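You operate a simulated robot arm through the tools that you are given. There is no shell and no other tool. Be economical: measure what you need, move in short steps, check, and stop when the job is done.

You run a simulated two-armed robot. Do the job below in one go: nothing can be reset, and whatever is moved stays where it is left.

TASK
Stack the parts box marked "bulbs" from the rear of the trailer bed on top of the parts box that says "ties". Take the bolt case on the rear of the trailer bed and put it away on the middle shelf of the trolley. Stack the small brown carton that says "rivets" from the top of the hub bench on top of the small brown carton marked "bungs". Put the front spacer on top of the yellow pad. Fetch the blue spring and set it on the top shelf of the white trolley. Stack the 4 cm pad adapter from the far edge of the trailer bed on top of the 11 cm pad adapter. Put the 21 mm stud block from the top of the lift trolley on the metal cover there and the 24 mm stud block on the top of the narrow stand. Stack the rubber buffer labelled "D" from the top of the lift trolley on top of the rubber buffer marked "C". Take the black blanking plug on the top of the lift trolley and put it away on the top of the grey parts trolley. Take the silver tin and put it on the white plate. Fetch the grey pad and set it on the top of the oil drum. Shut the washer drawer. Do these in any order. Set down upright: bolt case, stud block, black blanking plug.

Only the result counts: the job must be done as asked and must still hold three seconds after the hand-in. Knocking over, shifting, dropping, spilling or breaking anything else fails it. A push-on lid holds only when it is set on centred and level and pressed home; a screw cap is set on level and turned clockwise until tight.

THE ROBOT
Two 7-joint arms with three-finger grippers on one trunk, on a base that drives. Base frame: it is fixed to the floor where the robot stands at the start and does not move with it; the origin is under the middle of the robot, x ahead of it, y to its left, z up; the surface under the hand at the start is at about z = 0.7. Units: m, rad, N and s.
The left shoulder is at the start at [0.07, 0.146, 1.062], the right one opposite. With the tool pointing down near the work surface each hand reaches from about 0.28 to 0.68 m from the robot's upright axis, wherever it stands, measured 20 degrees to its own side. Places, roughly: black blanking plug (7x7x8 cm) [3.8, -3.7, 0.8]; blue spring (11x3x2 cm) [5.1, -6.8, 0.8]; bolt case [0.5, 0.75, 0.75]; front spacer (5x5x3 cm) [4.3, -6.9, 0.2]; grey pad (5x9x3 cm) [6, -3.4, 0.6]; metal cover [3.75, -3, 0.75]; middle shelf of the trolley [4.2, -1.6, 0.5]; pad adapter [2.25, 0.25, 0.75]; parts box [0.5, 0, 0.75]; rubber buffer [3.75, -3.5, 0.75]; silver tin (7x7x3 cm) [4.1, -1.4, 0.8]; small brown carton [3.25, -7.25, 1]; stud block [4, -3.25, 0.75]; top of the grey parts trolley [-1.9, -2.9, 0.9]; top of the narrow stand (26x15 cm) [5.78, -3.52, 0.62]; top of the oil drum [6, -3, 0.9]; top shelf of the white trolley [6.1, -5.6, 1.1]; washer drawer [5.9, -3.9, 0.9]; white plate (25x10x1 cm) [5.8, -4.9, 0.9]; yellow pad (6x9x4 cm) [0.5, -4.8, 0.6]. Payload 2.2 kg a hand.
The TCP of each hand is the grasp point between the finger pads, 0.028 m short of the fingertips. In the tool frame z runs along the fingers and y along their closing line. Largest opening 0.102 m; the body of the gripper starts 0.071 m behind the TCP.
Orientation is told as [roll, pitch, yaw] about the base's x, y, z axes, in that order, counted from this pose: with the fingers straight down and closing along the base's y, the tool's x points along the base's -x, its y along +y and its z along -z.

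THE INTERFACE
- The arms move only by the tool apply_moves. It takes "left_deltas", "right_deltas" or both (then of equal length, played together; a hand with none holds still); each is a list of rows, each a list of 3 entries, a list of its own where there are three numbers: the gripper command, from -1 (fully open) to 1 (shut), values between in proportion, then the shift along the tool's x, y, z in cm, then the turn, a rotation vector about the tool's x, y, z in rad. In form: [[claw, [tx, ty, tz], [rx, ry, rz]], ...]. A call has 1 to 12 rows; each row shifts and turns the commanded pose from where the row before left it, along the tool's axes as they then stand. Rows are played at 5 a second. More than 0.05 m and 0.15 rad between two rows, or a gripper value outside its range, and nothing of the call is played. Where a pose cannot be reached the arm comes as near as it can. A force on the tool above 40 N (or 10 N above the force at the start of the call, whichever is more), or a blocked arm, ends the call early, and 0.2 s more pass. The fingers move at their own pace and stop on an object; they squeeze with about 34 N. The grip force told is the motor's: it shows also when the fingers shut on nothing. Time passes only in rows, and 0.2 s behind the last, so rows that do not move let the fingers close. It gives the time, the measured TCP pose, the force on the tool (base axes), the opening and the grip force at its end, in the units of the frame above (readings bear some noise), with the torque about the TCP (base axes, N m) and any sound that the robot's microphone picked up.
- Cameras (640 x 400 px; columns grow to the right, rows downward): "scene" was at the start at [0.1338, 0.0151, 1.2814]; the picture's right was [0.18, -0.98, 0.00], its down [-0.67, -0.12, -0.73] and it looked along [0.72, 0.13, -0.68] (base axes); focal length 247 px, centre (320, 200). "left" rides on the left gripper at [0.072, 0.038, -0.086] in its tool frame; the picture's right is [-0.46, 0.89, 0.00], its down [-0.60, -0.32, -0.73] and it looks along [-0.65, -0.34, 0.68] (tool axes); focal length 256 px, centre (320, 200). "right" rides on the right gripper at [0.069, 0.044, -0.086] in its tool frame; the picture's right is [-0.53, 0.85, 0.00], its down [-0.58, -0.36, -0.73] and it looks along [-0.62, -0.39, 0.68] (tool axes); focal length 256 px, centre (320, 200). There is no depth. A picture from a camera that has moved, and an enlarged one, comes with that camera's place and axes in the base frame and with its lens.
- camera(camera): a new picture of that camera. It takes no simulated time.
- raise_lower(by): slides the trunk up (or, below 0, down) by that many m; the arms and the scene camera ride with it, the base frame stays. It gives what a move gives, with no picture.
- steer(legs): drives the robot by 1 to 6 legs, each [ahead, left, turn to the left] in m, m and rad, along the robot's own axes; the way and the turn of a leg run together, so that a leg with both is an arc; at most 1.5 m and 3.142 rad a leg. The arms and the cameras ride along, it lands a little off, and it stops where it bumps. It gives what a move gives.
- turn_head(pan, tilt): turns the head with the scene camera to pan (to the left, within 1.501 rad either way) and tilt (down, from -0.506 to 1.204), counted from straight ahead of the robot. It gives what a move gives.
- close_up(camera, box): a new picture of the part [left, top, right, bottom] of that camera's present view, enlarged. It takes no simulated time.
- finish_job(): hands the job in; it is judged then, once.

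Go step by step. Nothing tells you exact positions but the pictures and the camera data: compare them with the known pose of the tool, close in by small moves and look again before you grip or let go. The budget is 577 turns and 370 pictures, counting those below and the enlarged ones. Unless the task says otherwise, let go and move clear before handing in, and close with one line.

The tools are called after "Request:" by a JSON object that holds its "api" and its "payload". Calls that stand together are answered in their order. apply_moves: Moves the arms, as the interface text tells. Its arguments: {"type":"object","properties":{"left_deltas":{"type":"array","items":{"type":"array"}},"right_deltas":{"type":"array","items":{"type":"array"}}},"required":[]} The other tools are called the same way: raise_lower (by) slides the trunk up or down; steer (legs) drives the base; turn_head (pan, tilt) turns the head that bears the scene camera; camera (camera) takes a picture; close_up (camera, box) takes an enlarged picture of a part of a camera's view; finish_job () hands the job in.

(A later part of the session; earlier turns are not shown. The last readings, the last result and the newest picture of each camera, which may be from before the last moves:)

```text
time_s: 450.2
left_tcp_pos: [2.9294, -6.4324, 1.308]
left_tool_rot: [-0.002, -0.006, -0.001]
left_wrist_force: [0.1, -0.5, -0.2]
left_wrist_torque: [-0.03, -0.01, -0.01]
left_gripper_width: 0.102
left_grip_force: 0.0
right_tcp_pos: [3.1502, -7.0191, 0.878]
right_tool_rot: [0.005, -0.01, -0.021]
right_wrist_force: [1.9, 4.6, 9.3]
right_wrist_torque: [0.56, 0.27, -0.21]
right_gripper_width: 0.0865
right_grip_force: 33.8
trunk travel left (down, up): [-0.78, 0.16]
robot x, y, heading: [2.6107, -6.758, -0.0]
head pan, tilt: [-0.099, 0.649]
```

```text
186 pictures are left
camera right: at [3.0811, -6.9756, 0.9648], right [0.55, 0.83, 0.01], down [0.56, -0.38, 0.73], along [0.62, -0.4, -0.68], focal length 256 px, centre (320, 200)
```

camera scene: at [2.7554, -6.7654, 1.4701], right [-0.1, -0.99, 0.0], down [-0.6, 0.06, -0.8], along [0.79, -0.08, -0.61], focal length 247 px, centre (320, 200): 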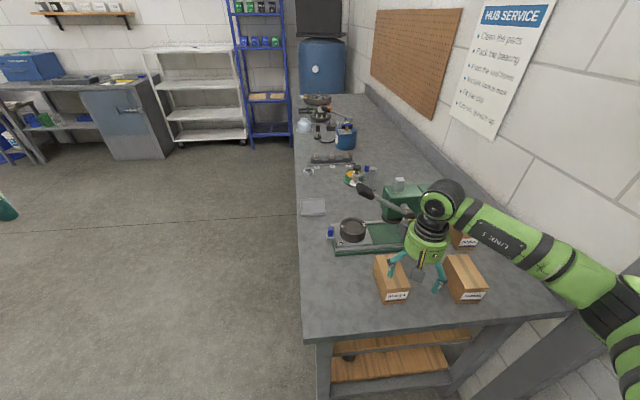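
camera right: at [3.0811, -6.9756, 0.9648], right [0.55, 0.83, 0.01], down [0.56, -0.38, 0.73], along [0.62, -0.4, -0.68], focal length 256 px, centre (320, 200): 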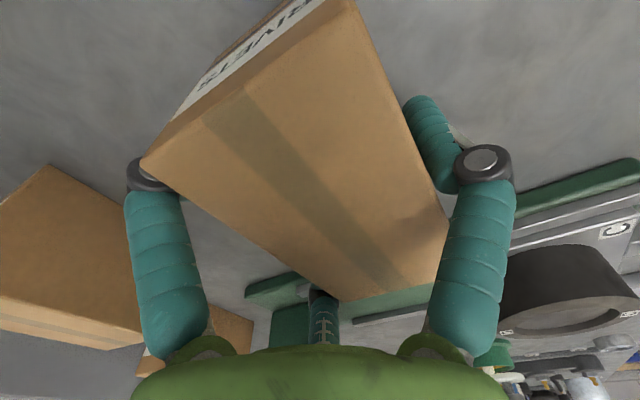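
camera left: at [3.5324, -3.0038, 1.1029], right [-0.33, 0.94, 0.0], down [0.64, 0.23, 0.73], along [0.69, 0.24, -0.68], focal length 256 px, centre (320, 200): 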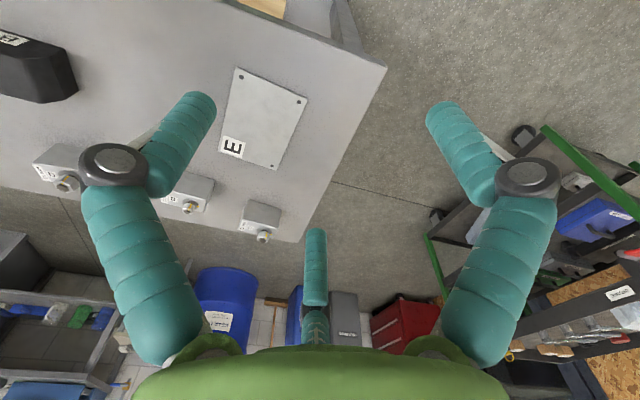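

Gripped. Lift straight up, draw back, then shift the base right in line with BUNGS.

Request:
{"api": "apply_moves", "payload": {"right_deltas": [[1, [0, 0, -4], [0, 0, 0]], [1, [0, 0, -4], [0, 0, 0]], [1, [0, 0, -4], [0, 0, 0]], [1, [1, 0, -3], [0, 0, 0]], [1, [3, 0, 0], [0, 0, 0]], [1, [3, 0, 0], [0, 0, 0]], [1, [3, 0, 0], [0, 0, 0]]]}}

Request:
{"api": "steer", "payload": {"legs": [[0, -0.3, 0]]}}

Request:
{"api": "turn_head", "payload": {"pan": -0.15, "tilt": 0.75}}

Request:
{"api": "camera", "payload": {"camera": "scene"}}

```text
time_s: 451.8
left_tcp_pos: [2.928, -6.4344, 1.3088]
left_tool_rot: [0.0, -0.005, -0.004]
left_wrist_force: [0.5, -0.5, 0.0]
left_wrist_torque: [0.03, -0.02, 0.0]
left_gripper_width: 0.102
left_grip_force: 0.0
right_tcp_pos: [3.0464, -7.0194, 1.0276]
right_tool_rot: [0.005, -0.007, -0.021]
right_wrist_force: [0.4, -0.1, -3.4]
right_wrist_torque: [-0.08, -0.02, -0.01]
right_gripper_width: 0.0862
right_grip_force: 34.5
trunk travel left (down, up): [-0.78, 0.16]
robot x, y, heading: [2.6163, -6.7573, -0.001]
head pan, tilt: [-0.099, 0.649]
```

```text
time_s: 453.8
left_tcp_pos: [2.9202, -6.6843, 1.3036]
left_tool_rot: [-0.021, -0.008, 0.003]
left_wrist_force: [-0.5, 0.0, 0.0]
left_wrist_torque: [0.0, -0.01, 0.0]
left_gripper_width: 0.102
left_grip_force: 0.0
right_tcp_pos: [3.0413, -7.2714, 1.0318]
right_tool_rot: [-0.013, -0.004, -0.005]
right_wrist_force: [-0.6, 0.2, -3.4]
right_wrist_torque: [-0.05, 0.02, 0.01]
right_gripper_width: 0.0861
right_grip_force: 34.2
trunk travel left (down, up): [-0.78, 0.16]
robot x, y, heading: [2.6103, -7.0344, 0.003]
head pan, tilt: [-0.099, 0.649]
stopped in leg 1: the robot was blocked; the commanded pose is now the measured one
```

```text
time_s: 454.5
left_tcp_pos: [2.921, -6.6843, 1.3029]
left_tool_rot: [-0.023, -0.008, 0.003]
left_wrist_force: [0.3, -0.1, 0.1]
left_wrist_torque: [-0.03, -0.01, 0.0]
left_gripper_width: 0.102
left_grip_force: 0.0
right_tcp_pos: [3.0426, -7.2713, 1.0313]
right_tool_rot: [-0.014, -0.002, -0.005]
right_wrist_force: [-0.6, -0.1, -4.2]
right_wrist_torque: [-0.06, -0.02, 0.01]
right_gripper_width: 0.0862
right_grip_force: 33.6
trunk travel left (down, up): [-0.78, 0.16]
robot x, y, heading: [2.6114, -7.0337, -0.0]
head pan, tilt: [-0.15, 0.75]
```

```text
185 pictures are left
camera scene: at [2.7416, -7.019, 1.4624], right [-0.15, -0.99, 0.02], down [-0.67, 0.09, -0.74], along [0.73, -0.12, -0.68], focal length 247 px, centre (320, 200)
```

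scene: 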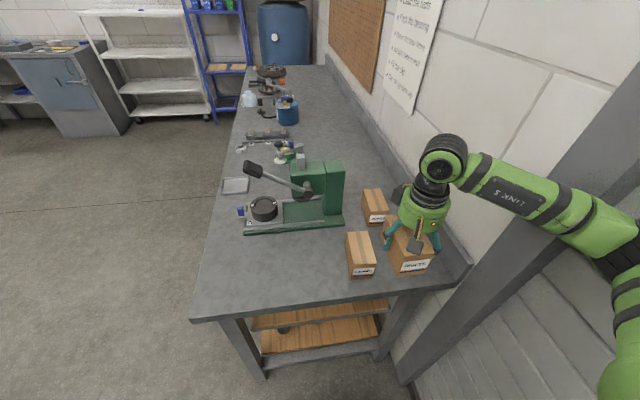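

The right elbow met the wall. Ease back left a little, move ahead, and reach over BUNGS with the arm.

Request:
{"api": "steer", "payload": {"legs": [[0, 0.06, 0], [0.1, 0, 0]]}}

Request:
{"api": "apply_moves", "payload": {"right_deltas": [[1, [-3, -2, 0], [0, 0, 0]], [1, [-3, -2, 0], [0, 0, 0]], [1, [-2, -2, 0], [0, 0, 0]]]}}

Request:
{"api": "camera", "payload": {"camera": "scene"}}

Request:
{"api": "camera", "payload": {"camera": "right"}}

```text
time_s: 456.2
left_tcp_pos: [3.0322, -6.6346, 1.3039]
left_tool_rot: [-0.012, 0.001, 0.007]
left_wrist_force: [-1.0, -0.1, -0.6]
left_wrist_torque: [0.0, 0.01, -0.01]
left_gripper_width: 0.1019
left_grip_force: 0.1
right_tcp_pos: [3.1538, -7.2154, 1.0256]
right_tool_rot: [0.0, 0.002, 0.006]
right_wrist_force: [0.1, 0.9, -4.1]
right_wrist_torque: [-0.05, -0.04, -0.01]
right_gripper_width: 0.0862
right_grip_force: 33.7
trunk travel left (down, up): [-0.78, 0.16]
robot x, y, heading: [2.7176, -6.9717, 0.002]
head pan, tilt: [-0.15, 0.75]
```

```text
time_s: 457.0
left_tcp_pos: [3.0296, -6.6495, 1.3073]
left_tool_rot: [0.0, -0.002, 0.008]
left_wrist_force: [-0.3, 0.6, -0.7]
left_wrist_torque: [0.01, 0.06, 0.01]
left_gripper_width: 0.1021
left_grip_force: 0.0
right_tcp_pos: [3.2325, -7.2875, 1.0229]
right_tool_rot: [0.01, 0.002, 0.007]
right_wrist_force: [-0.2, 0.3, -4.3]
right_wrist_torque: [-0.08, 0.01, -0.01]
right_gripper_width: 0.086
right_grip_force: 34.0
trunk travel left (down, up): [-0.78, 0.16]
robot x, y, heading: [2.7153, -6.976, 0.006]
head pan, tilt: [-0.15, 0.75]
```

```text
184 pictures are left
camera scene: at [2.8517, -6.9887, 1.4613], right [-0.14, -0.99, 0.0], down [-0.68, 0.1, -0.73], along [0.72, -0.11, -0.68], focal length 247 px, centre (320, 200)
```

scene: 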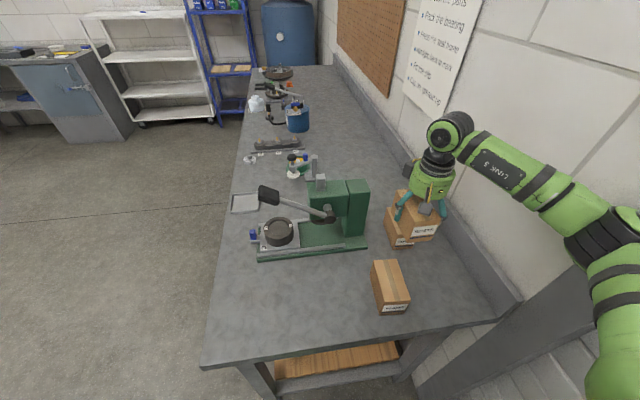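

```text
183 pictures are left
camera right: at [3.1629, -7.2456, 1.1098], right [0.53, 0.85, 0.01], down [0.58, -0.37, 0.73], along [0.62, -0.38, -0.69], focal length 256 px, centre (320, 200)
```

right: 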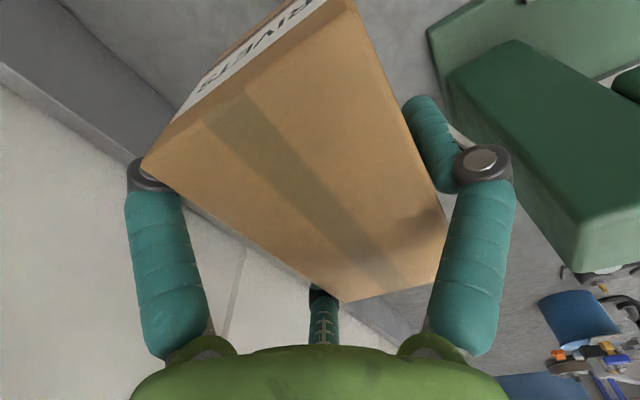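

Request:
{"api": "close_up", "payload": {"camera": "scene", "box": [350, 170, 470, 270]}}

```text
4.00 times, centred on (410, 220) of scene
camera zoom: at [2.8517, -6.9887, 1.4613], right [-0.14, -0.99, 0.0], down [-0.68, 0.1, -0.73], along [0.72, -0.11, -0.68], focal length 989 px, centre (-40, 120)
```

zoom: 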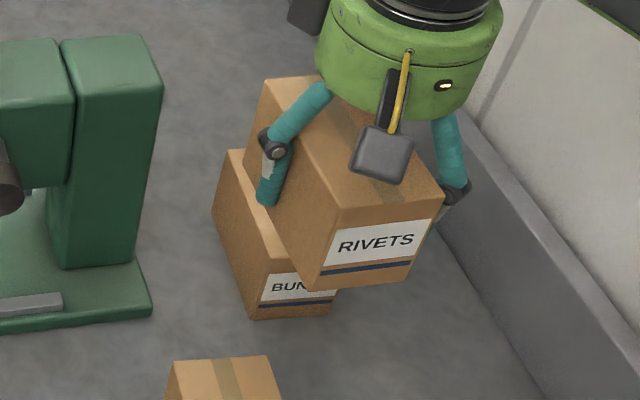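

Request:
{"api": "apply_moves", "payload": {"right_deltas": [[1, [0, 0, 0], [0, 0, 0.11]], [1, [-3.4, -2.2, 0], [0, 0, 0]], [1, [-3.4, -2.2, 1], [0, 0, 0]], [1, [0, 0, 0], [0, 0, 0]]]}}

Request:
{"api": "close_up", "payload": {"camera": "scene", "box": [350, 170, 470, 270]}}

```text
time_s: 458.0
left_tcp_pos: [3.0253, -6.6473, 1.3086]
left_tool_rot: [-0.002, -0.004, 0.007]
left_wrist_force: [0.9, -0.3, -0.3]
left_wrist_torque: [0.03, -0.04, 0.0]
left_gripper_width: 0.102
left_grip_force: 0.0
right_tcp_pos: [3.2946, -7.3359, 1.0148]
right_tool_rot: [0.007, -0.001, -0.101]
right_wrist_force: [0.1, 0.2, -4.3]
right_wrist_torque: [-0.05, -0.05, -0.01]
right_gripper_width: 0.086
right_grip_force: 33.8
trunk travel left (down, up): [-0.78, 0.16]
robot x, y, heading: [2.7174, -6.9763, 0.006]
head pan, tilt: [-0.15, 0.75]
```

```text
4.00 times, centred on (410, 220) of scene
camera zoom: at [2.8486, -6.9872, 1.4618], right [-0.14, -0.99, 0.0], down [-0.67, 0.1, -0.73], along [0.72, -0.11, -0.68], focal length 989 px, centre (-40, 120)
```

zoom: 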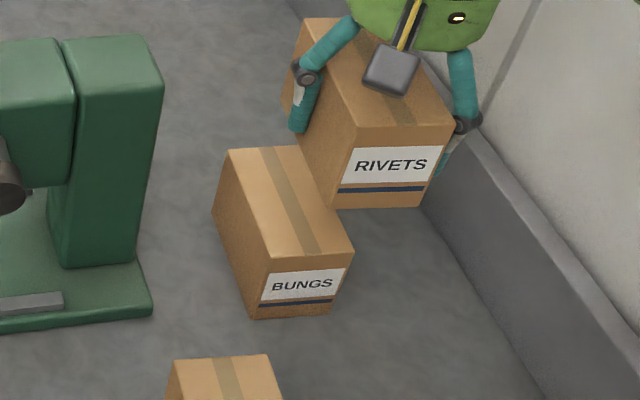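

Request:
{"api": "apply_moves", "payload": {"right_deltas": [[1, [-1.4, 2.1, 0], [0, 0, 0]], [1, [0, 0, 2.5], [0, 0, 0]], [1, [0, 0, 2], [0, 0, 0]], [1, [0, 0, 0], [0, 0, 0]]]}}

Request:
{"api": "close_up", "payload": {"camera": "scene", "box": [350, 170, 470, 270]}}

Request:
{"api": "camera", "payload": {"camera": "right"}}

```text
time_s: 459.0
left_tcp_pos: [3.0289, -6.6481, 1.3075]
left_tool_rot: [-0.001, -0.002, 0.008]
left_wrist_force: [-0.2, 0.3, 0.3]
left_wrist_torque: [-0.07, -0.01, 0.0]
left_gripper_width: 0.1021
left_grip_force: 0.0
right_tcp_pos: [3.3102, -7.3156, 0.9692]
right_tool_rot: [0.008, -0.001, -0.103]
right_wrist_force: [1.1, -0.2, -4.1]
right_wrist_torque: [-0.1, 0.0, 0.02]
right_gripper_width: 0.0859
right_grip_force: 33.9
trunk travel left (down, up): [-0.78, 0.16]
robot x, y, heading: [2.715, -6.9759, 0.004]
head pan, tilt: [-0.15, 0.75]
```

```text
4.00 times, centred on (410, 220) of scene
camera zoom: at [2.8504, -6.9865, 1.4616], right [-0.14, -0.99, 0.0], down [-0.68, 0.1, -0.73], along [0.72, -0.11, -0.68], focal length 989 px, centre (-40, 120)
```

zoom: 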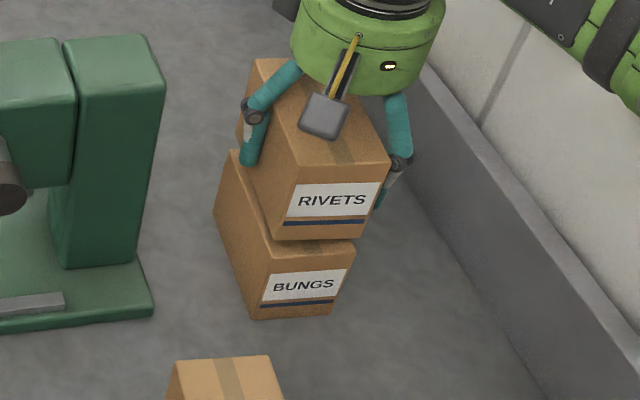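

```text
179 pictures are left
camera right: at [3.2461, -7.267, 1.055], right [0.62, 0.79, 0.01], down [0.54, -0.43, 0.73], along [0.57, -0.45, -0.69], focal length 256 px, centre (320, 200)
```

right: 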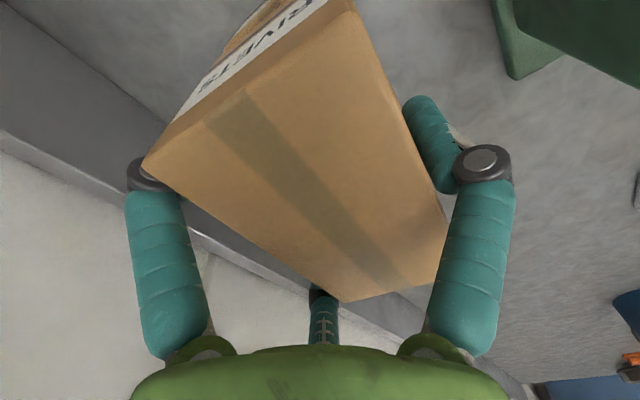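

Well aligned. Lower to contact.

Request:
{"api": "apply_moves", "payload": {"right_deltas": [[1, [0, -0.2, 1.5], [0, 0, 0]], [1, [0, 0, 0.5], [0, 0, 0]], [1, [0, 0, 0.4], [0, 0, 0]], [1, [0, 0, 0.3], [0, 0, 0]], [1, [0, 0, 0], [0, 0, 0]]]}}

Request:
{"api": "close_up", "payload": {"camera": "scene", "box": [350, 170, 470, 270]}}

```text
time_s: 460.2
left_tcp_pos: [3.022, -6.6466, 1.3092]
left_tool_rot: [-0.002, -0.007, 0.008]
left_wrist_force: [0.0, -0.1, 0.4]
left_wrist_torque: [0.04, 0.02, 0.0]
left_gripper_width: 0.102
left_grip_force: 0.0
right_tcp_pos: [3.3068, -7.3176, 0.9488]
right_tool_rot: [0.011, -0.013, -0.105]
right_wrist_force: [2.2, -7.2, 30.6]
right_wrist_torque: [0.12, -0.15, -0.2]
right_gripper_width: 0.0867
right_grip_force: 34.3
trunk travel left (down, up): [-0.78, 0.16]
robot x, y, heading: [2.7145, -6.9772, 0.005]
head pan, tilt: [-0.15, 0.75]
```

```text
4.00 times, centred on (410, 220) of scene
camera zoom: at [2.8439, -6.9856, 1.4623], right [-0.14, -0.99, 0.0], down [-0.67, 0.1, -0.73], along [0.73, -0.11, -0.68], focal length 989 px, centre (-40, 120)
```

zoom: 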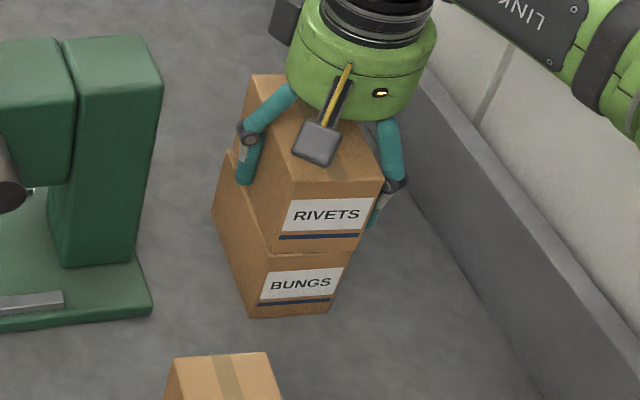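

Request:
{"api": "apply_moves", "payload": {"right_deltas": [[1, [0, 0, -0.6], [0, 0, 0]], [0.3, [0, 0, 0], [0, 0, 0]], [-1, [0, 0, 0], [0, 0, 0]], [-1, [0, 0, 0], [0, 0, 0]], [-1, [0, 0, -2.5], [0, 0, 0]], [-1, [0, 0, -4], [0, 0, 0]], [-1, [0, 0, -4], [0, 0, 0]], [-1, [3, 2, -1], [0, 0, 0]], [-1, [3, 2, 0], [0, 0, 0]]]}}

Request:
{"api": "close_up", "payload": {"camera": "scene", "box": [330, 140, 490, 270]}}

```text
time_s: 462.2
left_tcp_pos: [3.0251, -6.647, 1.3089]
left_tool_rot: [-0.001, -0.004, 0.009]
left_wrist_force: [-0.7, 0.4, -0.4]
left_wrist_torque: [0.02, 0.01, -0.01]
left_gripper_width: 0.1019
left_grip_force: 0.1
right_tcp_pos: [3.2515, -7.2734, 1.0651]
right_tool_rot: [0.009, -0.001, -0.106]
right_wrist_force: [-0.7, -0.1, 0.4]
right_wrist_torque: [-0.03, -0.01, -0.02]
right_gripper_width: 0.1021
right_grip_force: 0.1
trunk travel left (down, up): [-0.78, 0.16]
robot x, y, heading: [2.7172, -6.9755, 0.002]
head pan, tilt: [-0.15, 0.75]
```

```text
3.08 times, centred on (410, 205) of scene
camera zoom: at [2.8479, -6.9868, 1.4618], right [-0.14, -0.99, 0.0], down [-0.67, 0.1, -0.73], along [0.72, -0.11, -0.68], focal length 761 px, centre (43, 185)
```

zoom: 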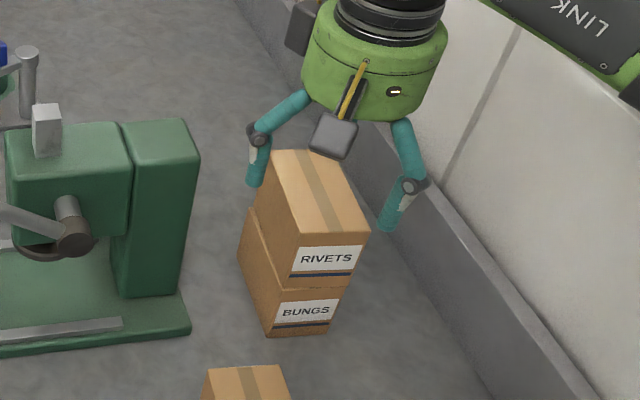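

RIVETS sits squarely on BUNGS. Now the front spacer on the bench's low shelf: drive round to the bench front and look.

Request:
{"api": "steer", "payload": {"legs": [[-0.35, 0.05, 0], [0, 1.0, 0], [1.45, 0, 0], [0.6, 0, 0], [0, 0, -1.571]]}}

Request:
{"api": "raise_lower", "payload": {"by": -0.45}}

Request:
{"api": "turn_head", "payload": {"pan": 0.0, "tilt": 0.6}}

Request:
{"api": "camera", "payload": {"camera": "scene"}}

```text
time_s: 482.9
left_tcp_pos: [4.7485, -6.22, 1.3073]
left_tool_rot: [-0.003, -0.004, -1.554]
left_wrist_force: [-0.5, 0.6, 0.1]
left_wrist_torque: [0.02, -0.02, 0.0]
left_gripper_width: 0.1019
left_grip_force: 0.1
right_tcp_pos: [4.126, -6.4516, 1.0631]
right_tool_rot: [0.007, 0.0, -1.664]
right_wrist_force: [0.4, -0.4, 0.1]
right_wrist_torque: [-0.01, -0.01, 0.0]
right_gripper_width: 0.102
right_grip_force: 0.1
trunk travel left (down, up): [-0.78, 0.16]
robot x, y, heading: [4.4156, -5.9113, -1.559]
head pan, tilt: [-0.15, 0.75]
```

```text
refused: -0.45 is not a number from -0.4 to 0.4
```

```text
time_s: 483.6
left_tcp_pos: [4.7474, -6.22, 1.308]
left_tool_rot: [-0.002, -0.003, -1.554]
left_wrist_force: [-0.6, -1.1, -0.2]
left_wrist_torque: [0.0, 0.0, -0.01]
left_gripper_width: 0.1023
left_grip_force: 0.1
right_tcp_pos: [4.1249, -6.4513, 1.0632]
right_tool_rot: [0.008, 0.0, -1.662]
right_wrist_force: [-0.7, -0.2, -0.1]
right_wrist_torque: [0.04, 0.0, 0.0]
right_gripper_width: 0.1021
right_grip_force: 0.0
trunk travel left (down, up): [-0.78, 0.16]
robot x, y, heading: [4.4165, -5.9123, -1.557]
head pan, tilt: [0.0, 0.6]
```

```text
176 pictures are left
camera scene: at [4.4209, -6.0486, 1.4745], right [-1.0, -0.02, 0.0], down [-0.01, 0.57, -0.82], along [0.01, -0.82, -0.57], focal length 247 px, centre (320, 200)
```

scene: 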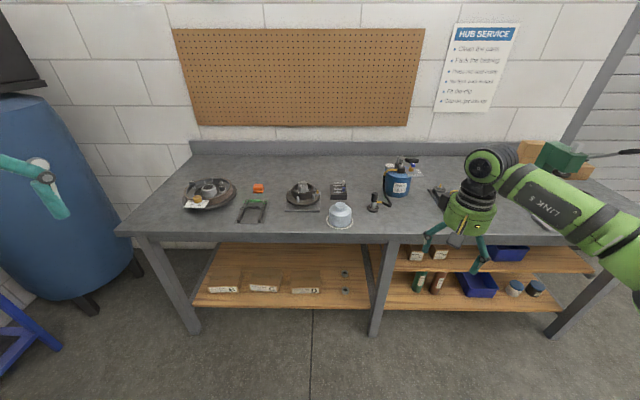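

The spacers are two small rings on the low shelf near [4.28, −6.95]; the front one is the nearer. Lower the trunk here and look under the bench.

Request:
{"api": "raise_lower", "payload": {"by": -0.4}}

Request:
{"api": "raise_lower", "payload": {"by": -0.2}}

Request:
{"api": "turn_head", "payload": {"pan": 0.1, "tilt": 0.45}}

Request:
{"api": "camera", "payload": {"camera": "scene"}}

Request:
{"api": "close_up", "payload": {"camera": "scene", "box": [280, 150, 460, 290]}}

```text
time_s: 487.4
left_tcp_pos: [4.7481, -6.221, 0.9092]
left_tool_rot: [-0.001, -0.004, -1.553]
left_wrist_force: [-0.2, 0.2, -0.7]
left_wrist_torque: [0.02, 0.01, 0.03]
left_gripper_width: 0.102
left_grip_force: 0.2
right_tcp_pos: [4.1253, -6.4517, 0.6647]
right_tool_rot: [0.008, 0.0, -1.664]
right_wrist_force: [-0.8, -0.3, 0.6]
right_wrist_torque: [-0.01, -0.01, 0.02]
right_gripper_width: 0.102
right_grip_force: 0.1
trunk travel left (down, up): [-0.38, 0.56]
robot x, y, heading: [4.4199, -5.9131, -1.555]
head pan, tilt: [0.0, 0.6]
```

```text
time_s: 489.6
left_tcp_pos: [4.7481, -6.2191, 0.7081]
left_tool_rot: [0.001, -0.002, -1.553]
left_wrist_force: [0.4, 0.0, 0.6]
left_wrist_torque: [0.04, -0.04, 0.02]
left_gripper_width: 0.1022
left_grip_force: 0.1
right_tcp_pos: [4.1253, -6.4525, 0.4653]
right_tool_rot: [0.008, 0.0, -1.664]
right_wrist_force: [-0.3, 0.0, -0.2]
right_wrist_torque: [-0.01, 0.01, 0.01]
right_gripper_width: 0.1021
right_grip_force: 0.1
trunk travel left (down, up): [-0.18, 0.76]
robot x, y, heading: [4.4164, -5.9121, -1.554]
head pan, tilt: [0.0, 0.6]
```

```text
time_s: 490.3
left_tcp_pos: [4.7477, -6.2204, 0.7073]
left_tool_rot: [0.0, -0.005, -1.554]
left_wrist_force: [0.6, 1.0, 0.6]
left_wrist_torque: [0.01, -0.04, -0.06]
left_gripper_width: 0.1023
left_grip_force: 0.0
right_tcp_pos: [4.1253, -6.452, 0.4641]
right_tool_rot: [0.009, 0.001, -1.663]
right_wrist_force: [1.2, -0.8, 0.6]
right_wrist_torque: [-0.02, 0.0, -0.02]
right_gripper_width: 0.1023
right_grip_force: 0.0
trunk travel left (down, up): [-0.18, 0.76]
robot x, y, heading: [4.4153, -5.9109, -1.56]
head pan, tilt: [0.099, 0.45]
```

```text
175 pictures are left
camera scene: at [4.4301, -6.0515, 0.8881], right [-0.99, -0.11, 0.0], down [-0.05, 0.43, -0.9], along [0.1, -0.89, -0.44], focal length 247 px, centre (320, 200)
```

scene: 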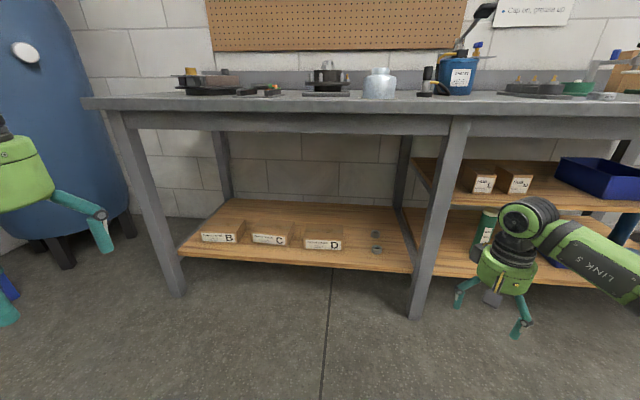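

```text
2.86 times, centred on (370, 220) of scene
camera zoom: at [4.4301, -6.0515, 0.8881], right [-0.99, -0.11, 0.0], down [-0.05, 0.43, -0.9], along [0.1, -0.89, -0.44], focal length 706 px, centre (177, 143)
```

zoom: 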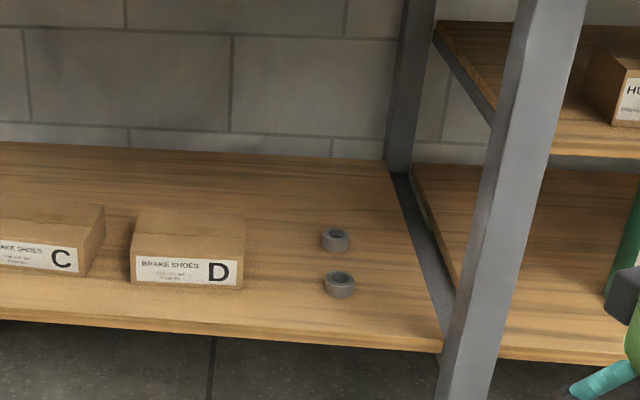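

The front spacer is at about [4.287, −6.917], shelf z≈0.228; a bench leg stands at x≈4.11. I raise/retract the left hand, lower the right a bit, slide left and then forward.

Request:
{"api": "apply_moves", "payload": {"left_deltas": [[-1, [2, 0, -4], [0, 0, 0]], [-1, [2, 0, -4], [0, 0, 0]], [-1, [1, 0, -4], [0, 0, 0]], [-1, [0, 0, -4], [0, 0, 0]], [-1, [0, 0, -4], [0, 0, 0]], [-1, [0, 0, -4], [0, 0, 0]]], "right_deltas": [[-1, [0, 0, 2], [0, 0, 0]], [-1, [0, 0, 2], [0, 0, 0]], [-1, [0, 0, 2], [0, 0, 0]], [-1, [0, 0, 0], [0, 0, 0]], [-1, [0, 0, 0], [0, 0, 0]], [-1, [0, 0, 0], [0, 0, 0]]]}}

Request:
{"api": "steer", "payload": {"legs": [[0, 0.165, -0.012], [0.35, 0, 0]]}}

Request:
{"api": "camera", "payload": {"camera": "scene"}}

Request:
{"api": "camera", "payload": {"camera": "right"}}

```text
time_s: 491.7
left_tcp_pos: [4.7423, -6.1773, 0.828]
left_tool_rot: [-0.002, -0.003, -1.553]
left_wrist_force: [-0.3, -0.9, -0.7]
left_wrist_torque: [-0.01, 0.02, 0.02]
left_gripper_width: 0.102
left_grip_force: 0.1
left hand out of reach, approached as far as the arm can: row 4, 5, 6
right_tcp_pos: [4.1256, -6.4525, 0.4039]
right_tool_rot: [0.011, 0.0, -1.662]
right_wrist_force: [0.5, 0.2, -0.5]
right_wrist_torque: [0.02, 0.01, -0.01]
right_gripper_width: 0.1021
right_grip_force: 0.1
trunk travel left (down, up): [-0.18, 0.76]
robot x, y, heading: [4.4161, -5.9087, -1.561]
head pan, tilt: [0.099, 0.45]
```

```text
time_s: 495.0
left_tcp_pos: [4.9082, -6.5288, 0.8271]
left_tool_rot: [-0.002, -0.005, -1.563]
left_wrist_force: [0.0, -0.5, 0.2]
left_wrist_torque: [0.0, 0.02, -0.02]
left_gripper_width: 0.1021
left_grip_force: 0.1
right_tcp_pos: [4.2874, -6.7983, 0.4042]
right_tool_rot: [0.007, 0.0, -1.671]
right_wrist_force: [-0.4, -0.1, -0.1]
right_wrist_torque: [0.01, 0.0, 0.0]
right_gripper_width: 0.102
right_grip_force: 0.1
trunk travel left (down, up): [-0.18, 0.76]
robot x, y, heading: [4.5851, -6.2603, -1.563]
head pan, tilt: [0.099, 0.45]
```

```text
173 pictures are left
camera scene: at [4.5965, -6.4006, 0.8881], right [-0.99, -0.11, 0.0], down [-0.05, 0.43, -0.9], along [0.1, -0.9, -0.44], focal length 247 px, centre (320, 200)
```

scene: 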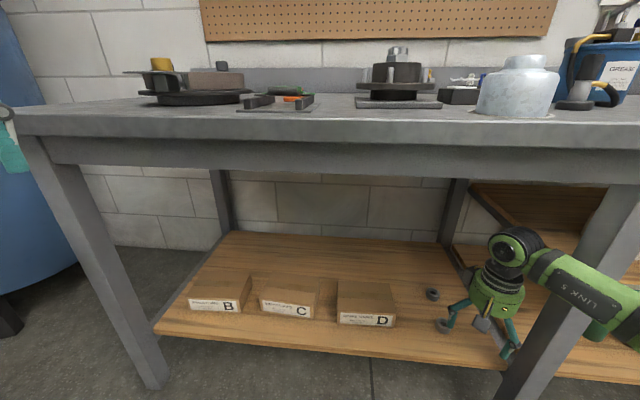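

```text
172 pictures are left
camera right: at [4.3378, -6.7351, 0.4908], right [0.79, -0.62, 0.01], down [-0.43, -0.54, 0.73], along [-0.44, -0.58, -0.69], focal length 256 px, centre (320, 200)
```

right: 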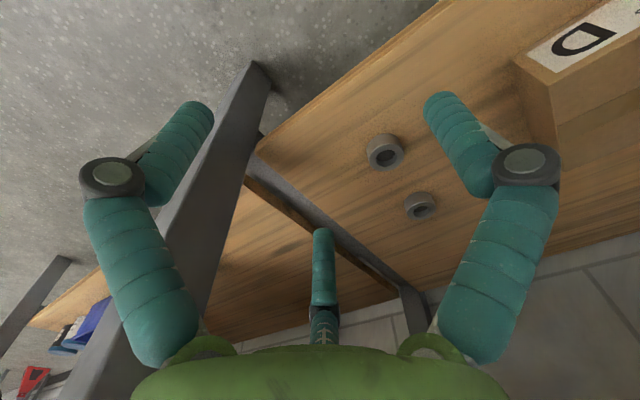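

Request:
{"api": "steer", "payload": {"legs": [[0.08, 0, 0]]}}

Request:
{"api": "apply_moves", "payload": {"right_deltas": [[-1, [-1.8, 0.2, 2], [0, 0, 0]], [-1, [-1.6, 0.2, 3], [0, 0, 0]], [-1, [0, 0, 0], [0, 0, 0]]]}}

Request:
{"api": "camera", "payload": {"camera": "right"}}

Request:
{"api": "camera", "payload": {"camera": "scene"}}

```text
time_s: 496.1
left_tcp_pos: [4.9098, -6.6086, 0.8269]
left_tool_rot: [-0.001, -0.005, -1.565]
left_wrist_force: [0.8, 0.6, -0.4]
left_wrist_torque: [0.0, -0.04, 0.0]
left_gripper_width: 0.1019
left_grip_force: 0.0
right_tcp_pos: [4.2867, -6.8783, 0.4044]
right_tool_rot: [0.011, 0.0, -1.671]
right_wrist_force: [0.2, -0.1, 0.9]
right_wrist_torque: [0.01, 0.02, 0.01]
right_gripper_width: 0.102
right_grip_force: 0.2
trunk travel left (down, up): [-0.18, 0.76]
robot x, y, heading: [4.582, -6.3397, -1.567]
head pan, tilt: [0.099, 0.45]
```

```text
time_s: 496.9
left_tcp_pos: [4.9089, -6.6082, 0.8271]
left_tool_rot: [-0.002, -0.005, -1.565]
left_wrist_force: [-0.2, 1.0, 0.8]
left_wrist_torque: [0.01, 0.01, 0.03]
left_gripper_width: 0.102
left_grip_force: 0.0
right_tcp_pos: [4.2881, -6.9125, 0.3551]
right_tool_rot: [0.008, 0.001, -1.673]
right_wrist_force: [0.3, 0.6, -0.5]
right_wrist_torque: [-0.02, 0.01, -0.01]
right_gripper_width: 0.1019
right_grip_force: 0.1
trunk travel left (down, up): [-0.18, 0.76]
robot x, y, heading: [4.5852, -6.3399, -1.563]
head pan, tilt: [0.099, 0.45]
```

```text
171 pictures are left
camera right: at [4.3392, -6.8488, 0.4401], right [0.79, -0.62, 0.01], down [-0.43, -0.54, 0.73], along [-0.45, -0.58, -0.69], focal length 256 px, centre (320, 200)
```

right: 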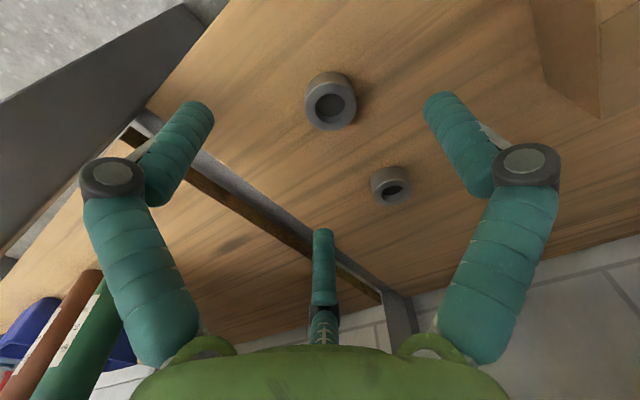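

```text
170 pictures are left
camera scene: at [4.597, -6.4803, 0.8881], right [-0.99, -0.11, 0.0], down [-0.05, 0.43, -0.9], along [0.1, -0.9, -0.44], focal length 247 px, centre (320, 200)
```

scene: 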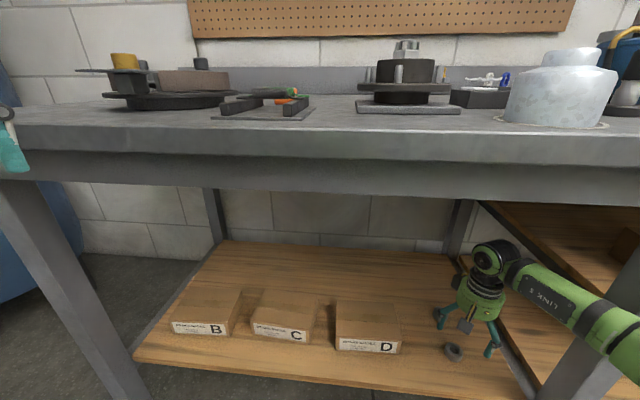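

Request:
{"api": "apply_moves", "payload": {"right_deltas": [[-1, [-1.2, 0.45, 3], [0, 0, 0]], [-1, [0, 0, 3], [0, 0, 0]], [-1, [0, 0, 3.2], [0, 0, 0]], [0, [0, 0, 0], [0, 0, 0]], [1, [0, 0, 0], [0, 0, 0]], [1, [0, 0, 0], [0, 0, 0]]]}}

Request:
{"api": "camera", "payload": {"camera": "right"}}

```text
time_s: 498.3
left_tcp_pos: [4.9087, -6.6088, 0.8271]
left_tool_rot: [-0.001, -0.006, -1.563]
left_wrist_force: [-0.6, -0.6, 0.2]
left_wrist_torque: [-0.01, -0.01, -0.02]
left_gripper_width: 0.1018
left_grip_force: 0.2
right_tcp_pos: [4.2935, -6.9242, 0.262]
right_tool_rot: [0.01, -0.002, -1.672]
right_wrist_force: [-0.3, -0.6, 2.3]
right_wrist_torque: [-0.07, -0.06, 0.0]
right_gripper_width: 0.0405
right_grip_force: 34.4
trunk travel left (down, up): [-0.18, 0.76]
robot x, y, heading: [4.5835, -6.3391, -1.567]
head pan, tilt: [0.099, 0.45]
```

```text
169 pictures are left
camera right: at [4.3434, -6.8612, 0.3487], right [0.79, -0.62, 0.01], down [-0.43, -0.54, 0.73], along [-0.44, -0.58, -0.69], focal length 256 px, centre (320, 200)
```

right: 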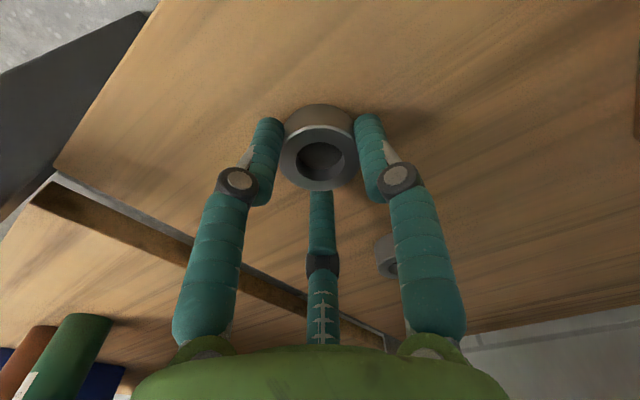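

Gripped. Lift, back out, raise the trunk and head west toward the yellow pad.

Request:
{"api": "apply_moves", "payload": {"right_deltas": [[1, [0, 0, -4.5], [0, 0, 0]], [1, [0, 0, -4.5], [0, 0, 0]], [1, [2, 0, -4.5], [0, 0, 0]], [1, [2, 0, 0], [0, 0, 0]]]}}

Request:
{"api": "steer", "payload": {"legs": [[-0.6, 0.03, 0]]}}

Request:
{"api": "raise_lower", "payload": {"by": 0.4}}

Request:
{"api": "raise_lower", "payload": {"by": 0.3}}

Request:
{"api": "steer", "payload": {"legs": [[0, 0, -1.571], [1.45, -0.3, 0]]}}

Request:
{"api": "turn_head", "payload": {"pan": 0.0, "tilt": 0.35}}

Request:
{"api": "camera", "payload": {"camera": "scene"}}

```text
time_s: 499.3
left_tcp_pos: [4.909, -6.6098, 0.8264]
left_tool_rot: [-0.002, -0.005, -1.565]
left_wrist_force: [0.6, 0.2, -0.7]
left_wrist_torque: [0.01, 0.01, 0.01]
left_gripper_width: 0.1019
left_grip_force: 0.0
right_tcp_pos: [4.2965, -6.8845, 0.3983]
right_tool_rot: [0.008, 0.0, -1.672]
right_wrist_force: [0.1, 0.3, -2.0]
right_wrist_torque: [0.03, 0.01, 0.03]
right_gripper_width: 0.0408
right_grip_force: 33.7
trunk travel left (down, up): [-0.18, 0.76]
robot x, y, heading: [4.587, -6.3397, -1.562]
head pan, tilt: [0.099, 0.45]
```

```text
time_s: 502.7
left_tcp_pos: [4.9353, -6.0155, 0.8271]
left_tool_rot: [-0.003, -0.007, -1.563]
left_wrist_force: [-0.2, 0.5, -0.6]
left_wrist_torque: [-0.02, -0.04, -0.01]
left_gripper_width: 0.1019
left_grip_force: 0.1
right_tcp_pos: [4.3228, -6.2907, 0.3971]
right_tool_rot: [0.01, 0.001, -1.673]
right_wrist_force: [-0.1, 0.3, -1.4]
right_wrist_torque: [0.0, 0.01, -0.01]
right_gripper_width: 0.0408
right_grip_force: 33.7
trunk travel left (down, up): [-0.18, 0.76]
robot x, y, heading: [4.6125, -5.7457, -1.567]
head pan, tilt: [0.099, 0.45]
```

```text
time_s: 506.5
left_tcp_pos: [4.9358, -6.0171, 1.2277]
left_tool_rot: [-0.003, -0.006, -1.563]
left_wrist_force: [0.2, -0.5, -0.6]
left_wrist_torque: [0.05, 0.01, -0.01]
left_gripper_width: 0.1018
left_grip_force: 0.1
right_tcp_pos: [4.3223, -6.2906, 0.7976]
right_tool_rot: [0.006, 0.002, -1.675]
right_wrist_force: [0.6, -1.0, -2.0]
right_wrist_torque: [0.02, -0.01, -0.02]
right_gripper_width: 0.0407
right_grip_force: 33.9
trunk travel left (down, up): [-0.58, 0.36]
robot x, y, heading: [4.6118, -5.7436, -1.569]
head pan, tilt: [0.099, 0.45]
```

```text
time_s: 509.5
left_tcp_pos: [4.9344, -6.0164, 1.5274]
left_tool_rot: [-0.001, -0.006, -1.564]
left_wrist_force: [0.9, 0.0, 0.7]
left_wrist_torque: [-0.01, 0.0, -0.01]
left_gripper_width: 0.1019
left_grip_force: 0.1
right_tcp_pos: [4.3213, -6.2918, 1.0969]
right_tool_rot: [0.01, 0.001, -1.673]
right_wrist_force: [-0.2, 0.4, -1.8]
right_wrist_torque: [-0.05, -0.03, -0.01]
right_gripper_width: 0.0406
right_grip_force: 34.0
trunk travel left (down, up): [-0.88, 0.06]
robot x, y, heading: [4.6126, -5.7454, -1.566]
head pan, tilt: [0.099, 0.45]
```

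```text
time_s: 520.7
left_tcp_pos: [2.892, -5.7432, 1.5276]
left_tool_rot: [-0.001, -0.007, 3.122]
left_wrist_force: [-0.2, 0.2, 0.5]
left_wrist_torque: [0.01, 0.01, 0.0]
left_gripper_width: 0.1019
left_grip_force: 0.0
right_tcp_pos: [2.631, -5.1226, 1.0984]
right_tool_rot: [0.009, -0.002, 3.017]
right_wrist_force: [0.0, -0.6, -0.3]
right_wrist_torque: [-0.03, -0.01, 0.01]
right_gripper_width: 0.041
right_grip_force: 34.1
trunk travel left (down, up): [-0.88, 0.06]
robot x, y, heading: [3.1655, -5.4244, 3.123]
head pan, tilt: [0.099, 0.45]
```

```text
time_s: 521.4
left_tcp_pos: [2.8911, -5.7437, 1.5283]
left_tool_rot: [-0.002, -0.005, 3.124]
left_wrist_force: [0.0, -0.6, 0.5]
left_wrist_torque: [-0.05, -0.02, 0.06]
left_gripper_width: 0.1018
left_grip_force: 0.0
right_tcp_pos: [2.6305, -5.124, 1.097]
right_tool_rot: [0.008, 0.0, 3.016]
right_wrist_force: [-0.5, 0.5, -1.2]
right_wrist_torque: [-0.02, 0.0, 0.0]
right_gripper_width: 0.0411
right_grip_force: 34.1
trunk travel left (down, up): [-0.88, 0.06]
robot x, y, heading: [3.1704, -5.4269, 3.121]
head pan, tilt: [0.0, 0.351]
```

```text
168 pictures are left
camera scene: at [3.0282, -5.422, 1.5973], right [0.02, 1.0, 0.0], down [0.34, -0.01, -0.94], along [-0.94, 0.02, -0.34], focal length 247 px, centre (320, 200)
```

scene: 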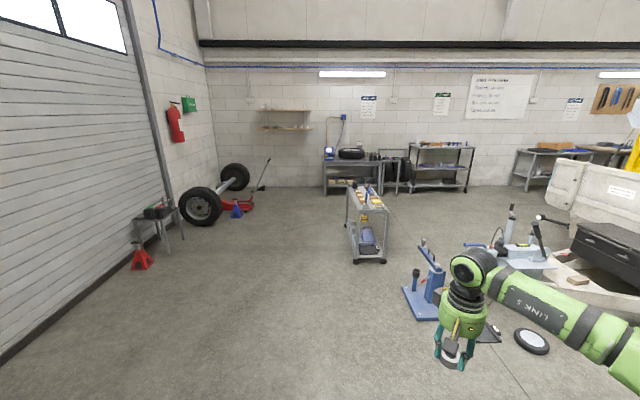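

Request:
{"api": "close_up", "payload": {"camera": "scene", "box": [330, 170, 410, 270]}}

Request:
{"api": "close_up", "payload": {"camera": "scene", "box": [390, 190, 640, 370]}}

```text
4.00 times, centred on (370, 220) of scene
camera zoom: at [3.0282, -5.422, 1.5973], right [0.02, 1.0, 0.0], down [0.34, -0.01, -0.94], along [-0.94, 0.02, -0.34], focal length 989 px, centre (120, 120)
```

zoom: 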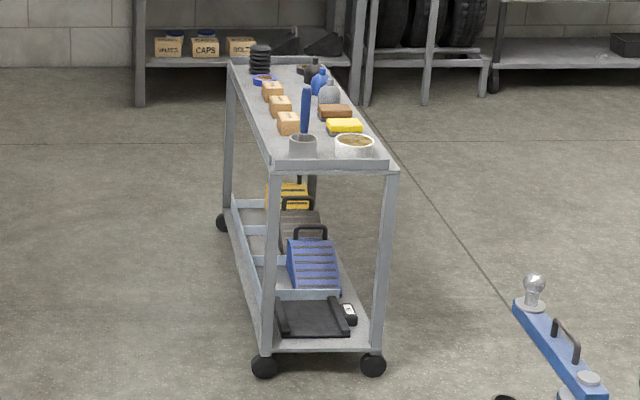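

```text
2.22 times, centred on (515, 280) of scene
camera zoom: at [3.0282, -5.422, 1.5973], right [0.02, 1.0, 0.0], down [0.34, -0.01, -0.94], along [-0.94, 0.02, -0.34], focal length 549 px, centre (-113, 22)
```

zoom: 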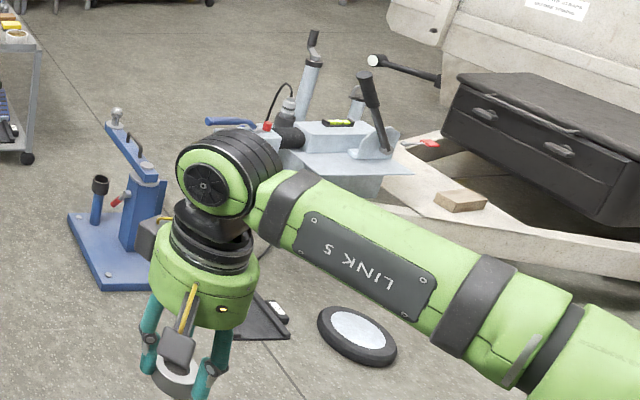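

The yellow pad is on the narrow trolley near [0.45, −4.74], reachable from its east end. Drive there, keeping clear of the blue hitch stand.

Request:
{"api": "steer", "payload": {"legs": [[1.4, -0.1, 0.02], [0.6, -0.28, 0]]}}

Request:
{"api": "turn_head", "payload": {"pan": -0.15, "tilt": 0.75}}

Request:
{"api": "camera", "payload": {"camera": "scene"}}

```text
time_s: 531.7
left_tcp_pos: [0.8909, -5.367, 1.5274]
left_tool_rot: [-0.002, -0.005, -3.131]
left_wrist_force: [-1.0, 0.4, -0.1]
left_wrist_torque: [-0.01, 0.02, 0.02]
left_gripper_width: 0.1021
left_grip_force: 0.1
right_tcp_pos: [0.612, -4.7575, 1.099]
right_tool_rot: [0.008, -0.001, 3.044]
right_wrist_force: [-0.3, -0.2, -0.8]
right_wrist_torque: [0.02, 0.03, -0.01]
right_gripper_width: 0.0408
right_grip_force: 34.0
trunk travel left (down, up): [-0.88, 0.06]
robot x, y, heading: [1.1577, -5.043, -3.129]
head pan, tilt: [0.0, 0.351]
```

```text
time_s: 532.5
left_tcp_pos: [0.8889, -5.3662, 1.5282]
left_tool_rot: [0.0, -0.005, -3.129]
left_wrist_force: [-0.7, 0.5, -0.3]
left_wrist_torque: [-0.05, -0.02, 0.03]
left_gripper_width: 0.1019
left_grip_force: 0.0
right_tcp_pos: [0.6106, -4.7551, 1.0973]
right_tool_rot: [0.011, 0.0, 3.043]
right_wrist_force: [-0.4, 0.1, -2.0]
right_wrist_torque: [0.0, -0.03, -0.01]
right_gripper_width: 0.0406
right_grip_force: 33.9
trunk travel left (down, up): [-0.88, 0.06]
robot x, y, heading: [1.1563, -5.0409, -3.137]
head pan, tilt: [-0.15, 0.75]
```

```text
165 pictures are left
camera scene: at [1.0265, -5.0294, 1.5617], right [0.14, 0.99, 0.0], down [0.68, -0.09, -0.73], along [-0.72, 0.1, -0.68], focal length 247 px, centre (320, 200)
```

scene: 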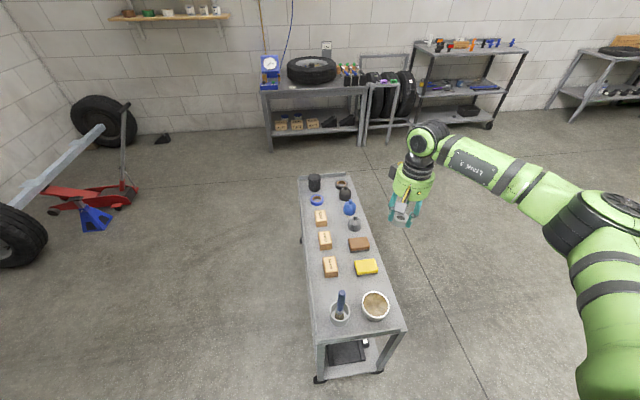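

Request:
{"api": "steer", "payload": {"legs": [[0.06, 0, 0]]}}

Request:
{"api": "raise_lower", "payload": {"by": -0.28}}

Request:
{"api": "camera", "payload": {"camera": "right"}}

Request:
{"api": "close_up", "payload": {"camera": "scene", "box": [290, 150, 450, 330]}}

```text
time_s: 533.5
left_tcp_pos: [0.8432, -5.3669, 1.5288]
left_tool_rot: [-0.001, -0.014, -3.13]
left_wrist_force: [1.5, 0.1, 1.0]
left_wrist_torque: [0.0, 0.13, 0.0]
left_gripper_width: 0.1022
left_grip_force: 0.0
right_tcp_pos: [0.559, -4.7567, 1.1034]
right_tool_rot: [0.01, -0.008, 3.045]
right_wrist_force: [1.4, 0.5, -0.5]
right_wrist_torque: [0.02, 0.14, 0.02]
right_gripper_width: 0.0409
right_grip_force: 34.3
trunk travel left (down, up): [-0.88, 0.06]
robot x, y, heading: [1.1007, -5.0464, -3.137]
head pan, tilt: [-0.15, 0.75]
```

```text
time_s: 536.3
left_tcp_pos: [0.8304, -5.3679, 1.2476]
left_tool_rot: [-0.002, -0.006, -3.129]
left_wrist_force: [-0.4, -0.1, 0.7]
left_wrist_torque: [0.03, -0.02, -0.01]
left_gripper_width: 0.1018
left_grip_force: 0.1
right_tcp_pos: [0.5509, -4.7573, 0.8171]
right_tool_rot: [0.01, 0.002, 3.045]
right_wrist_force: [0.3, 0.5, -2.2]
right_wrist_torque: [0.01, 0.02, -0.04]
right_gripper_width: 0.0408
right_grip_force: 34.0
trunk travel left (down, up): [-0.6, 0.34]
robot x, y, heading: [1.0975, -5.0393, -3.13]
head pan, tilt: [-0.15, 0.75]
```

```text
164 pictures are left
camera right: at [0.6161, -4.8066, 0.9043], right [-0.61, -0.79, 0.01], down [-0.54, 0.43, 0.73], along [-0.58, 0.44, -0.69], focal length 256 px, centre (320, 200)
```

right: 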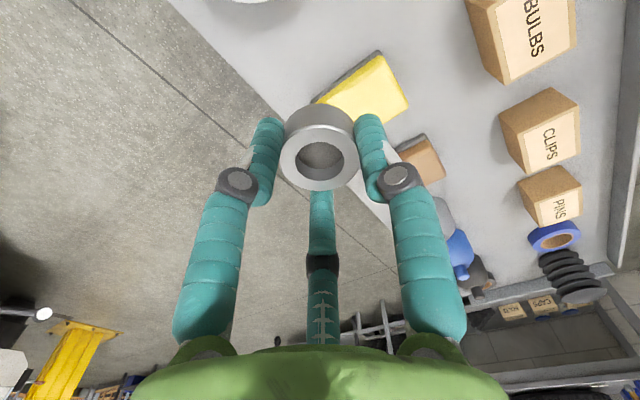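

```text
2.22 times, centred on (370, 240) of scene
camera zoom: at [0.9678, -5.0302, 1.2817], right [0.14, 0.99, 0.0], down [0.68, -0.09, -0.73], along [-0.72, 0.1, -0.68], focal length 549 px, centre (209, 111)
```

zoom: 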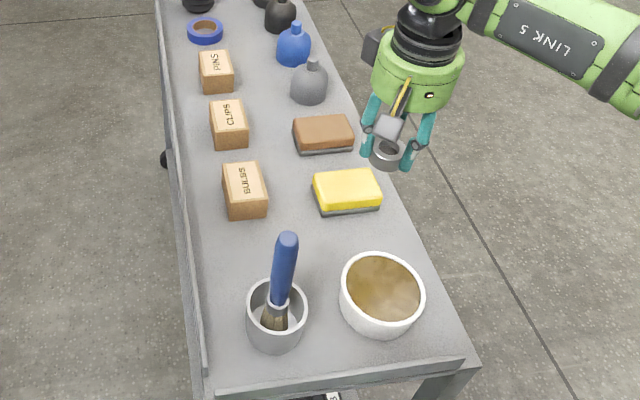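

Request:
{"api": "apply_moves", "payload": {"right_deltas": [[1, [-4.55, 1.75, 0], [0, 0, 0]], [1, [0, 0, 4], [0, 0, 0]], [1, [0, 0, 4], [0, 0, 0]], [1, [0, 0, 0], [0, 0, 0]]]}}

Request:
{"api": "camera", "payload": {"camera": "right"}}

Request:
{"api": "close_up", "payload": {"camera": "scene", "box": [310, 150, 430, 260]}}

```text
time_s: 537.3
left_tcp_pos: [0.8305, -5.3676, 1.2481]
left_tool_rot: [-0.002, -0.007, -3.13]
left_wrist_force: [0.3, 0.1, 0.7]
left_wrist_torque: [0.03, -0.01, 0.0]
left_gripper_width: 0.1021
left_grip_force: 0.1
right_tcp_pos: [0.5055, -4.7699, 0.7371]
right_tool_rot: [0.008, 0.001, 3.044]
right_wrist_force: [0.6, -0.2, -1.9]
right_wrist_torque: [0.0, 0.0, -0.02]
right_gripper_width: 0.0407
right_grip_force: 34.3
trunk travel left (down, up): [-0.6, 0.34]
robot x, y, heading: [1.0962, -5.0427, -3.129]
head pan, tilt: [-0.15, 0.75]
```

```text
162 pictures are left
camera right: at [0.5699, -4.8209, 0.8234], right [-0.61, -0.79, 0.01], down [-0.54, 0.43, 0.73], along [-0.58, 0.44, -0.69], focal length 256 px, centre (320, 200)
```

right: 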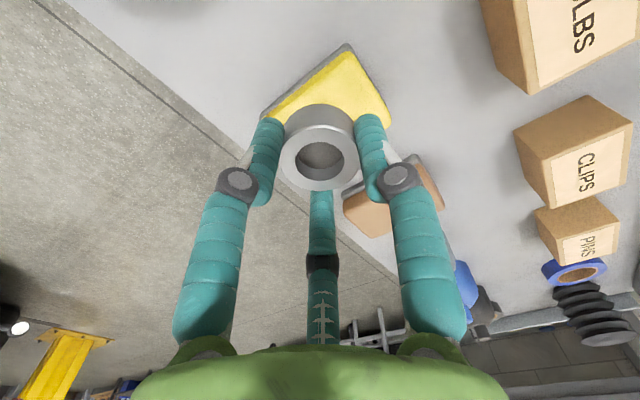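

```text
3.64 times, centred on (370, 205) of scene
camera zoom: at [0.9678, -5.0308, 1.2817], right [0.14, 0.99, 0.0], down [0.68, -0.09, -0.73], along [-0.72, 0.1, -0.68], focal length 899 px, centre (138, 182)
```

zoom: 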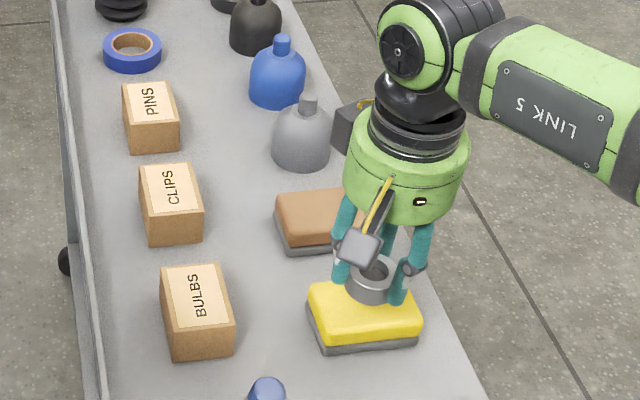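

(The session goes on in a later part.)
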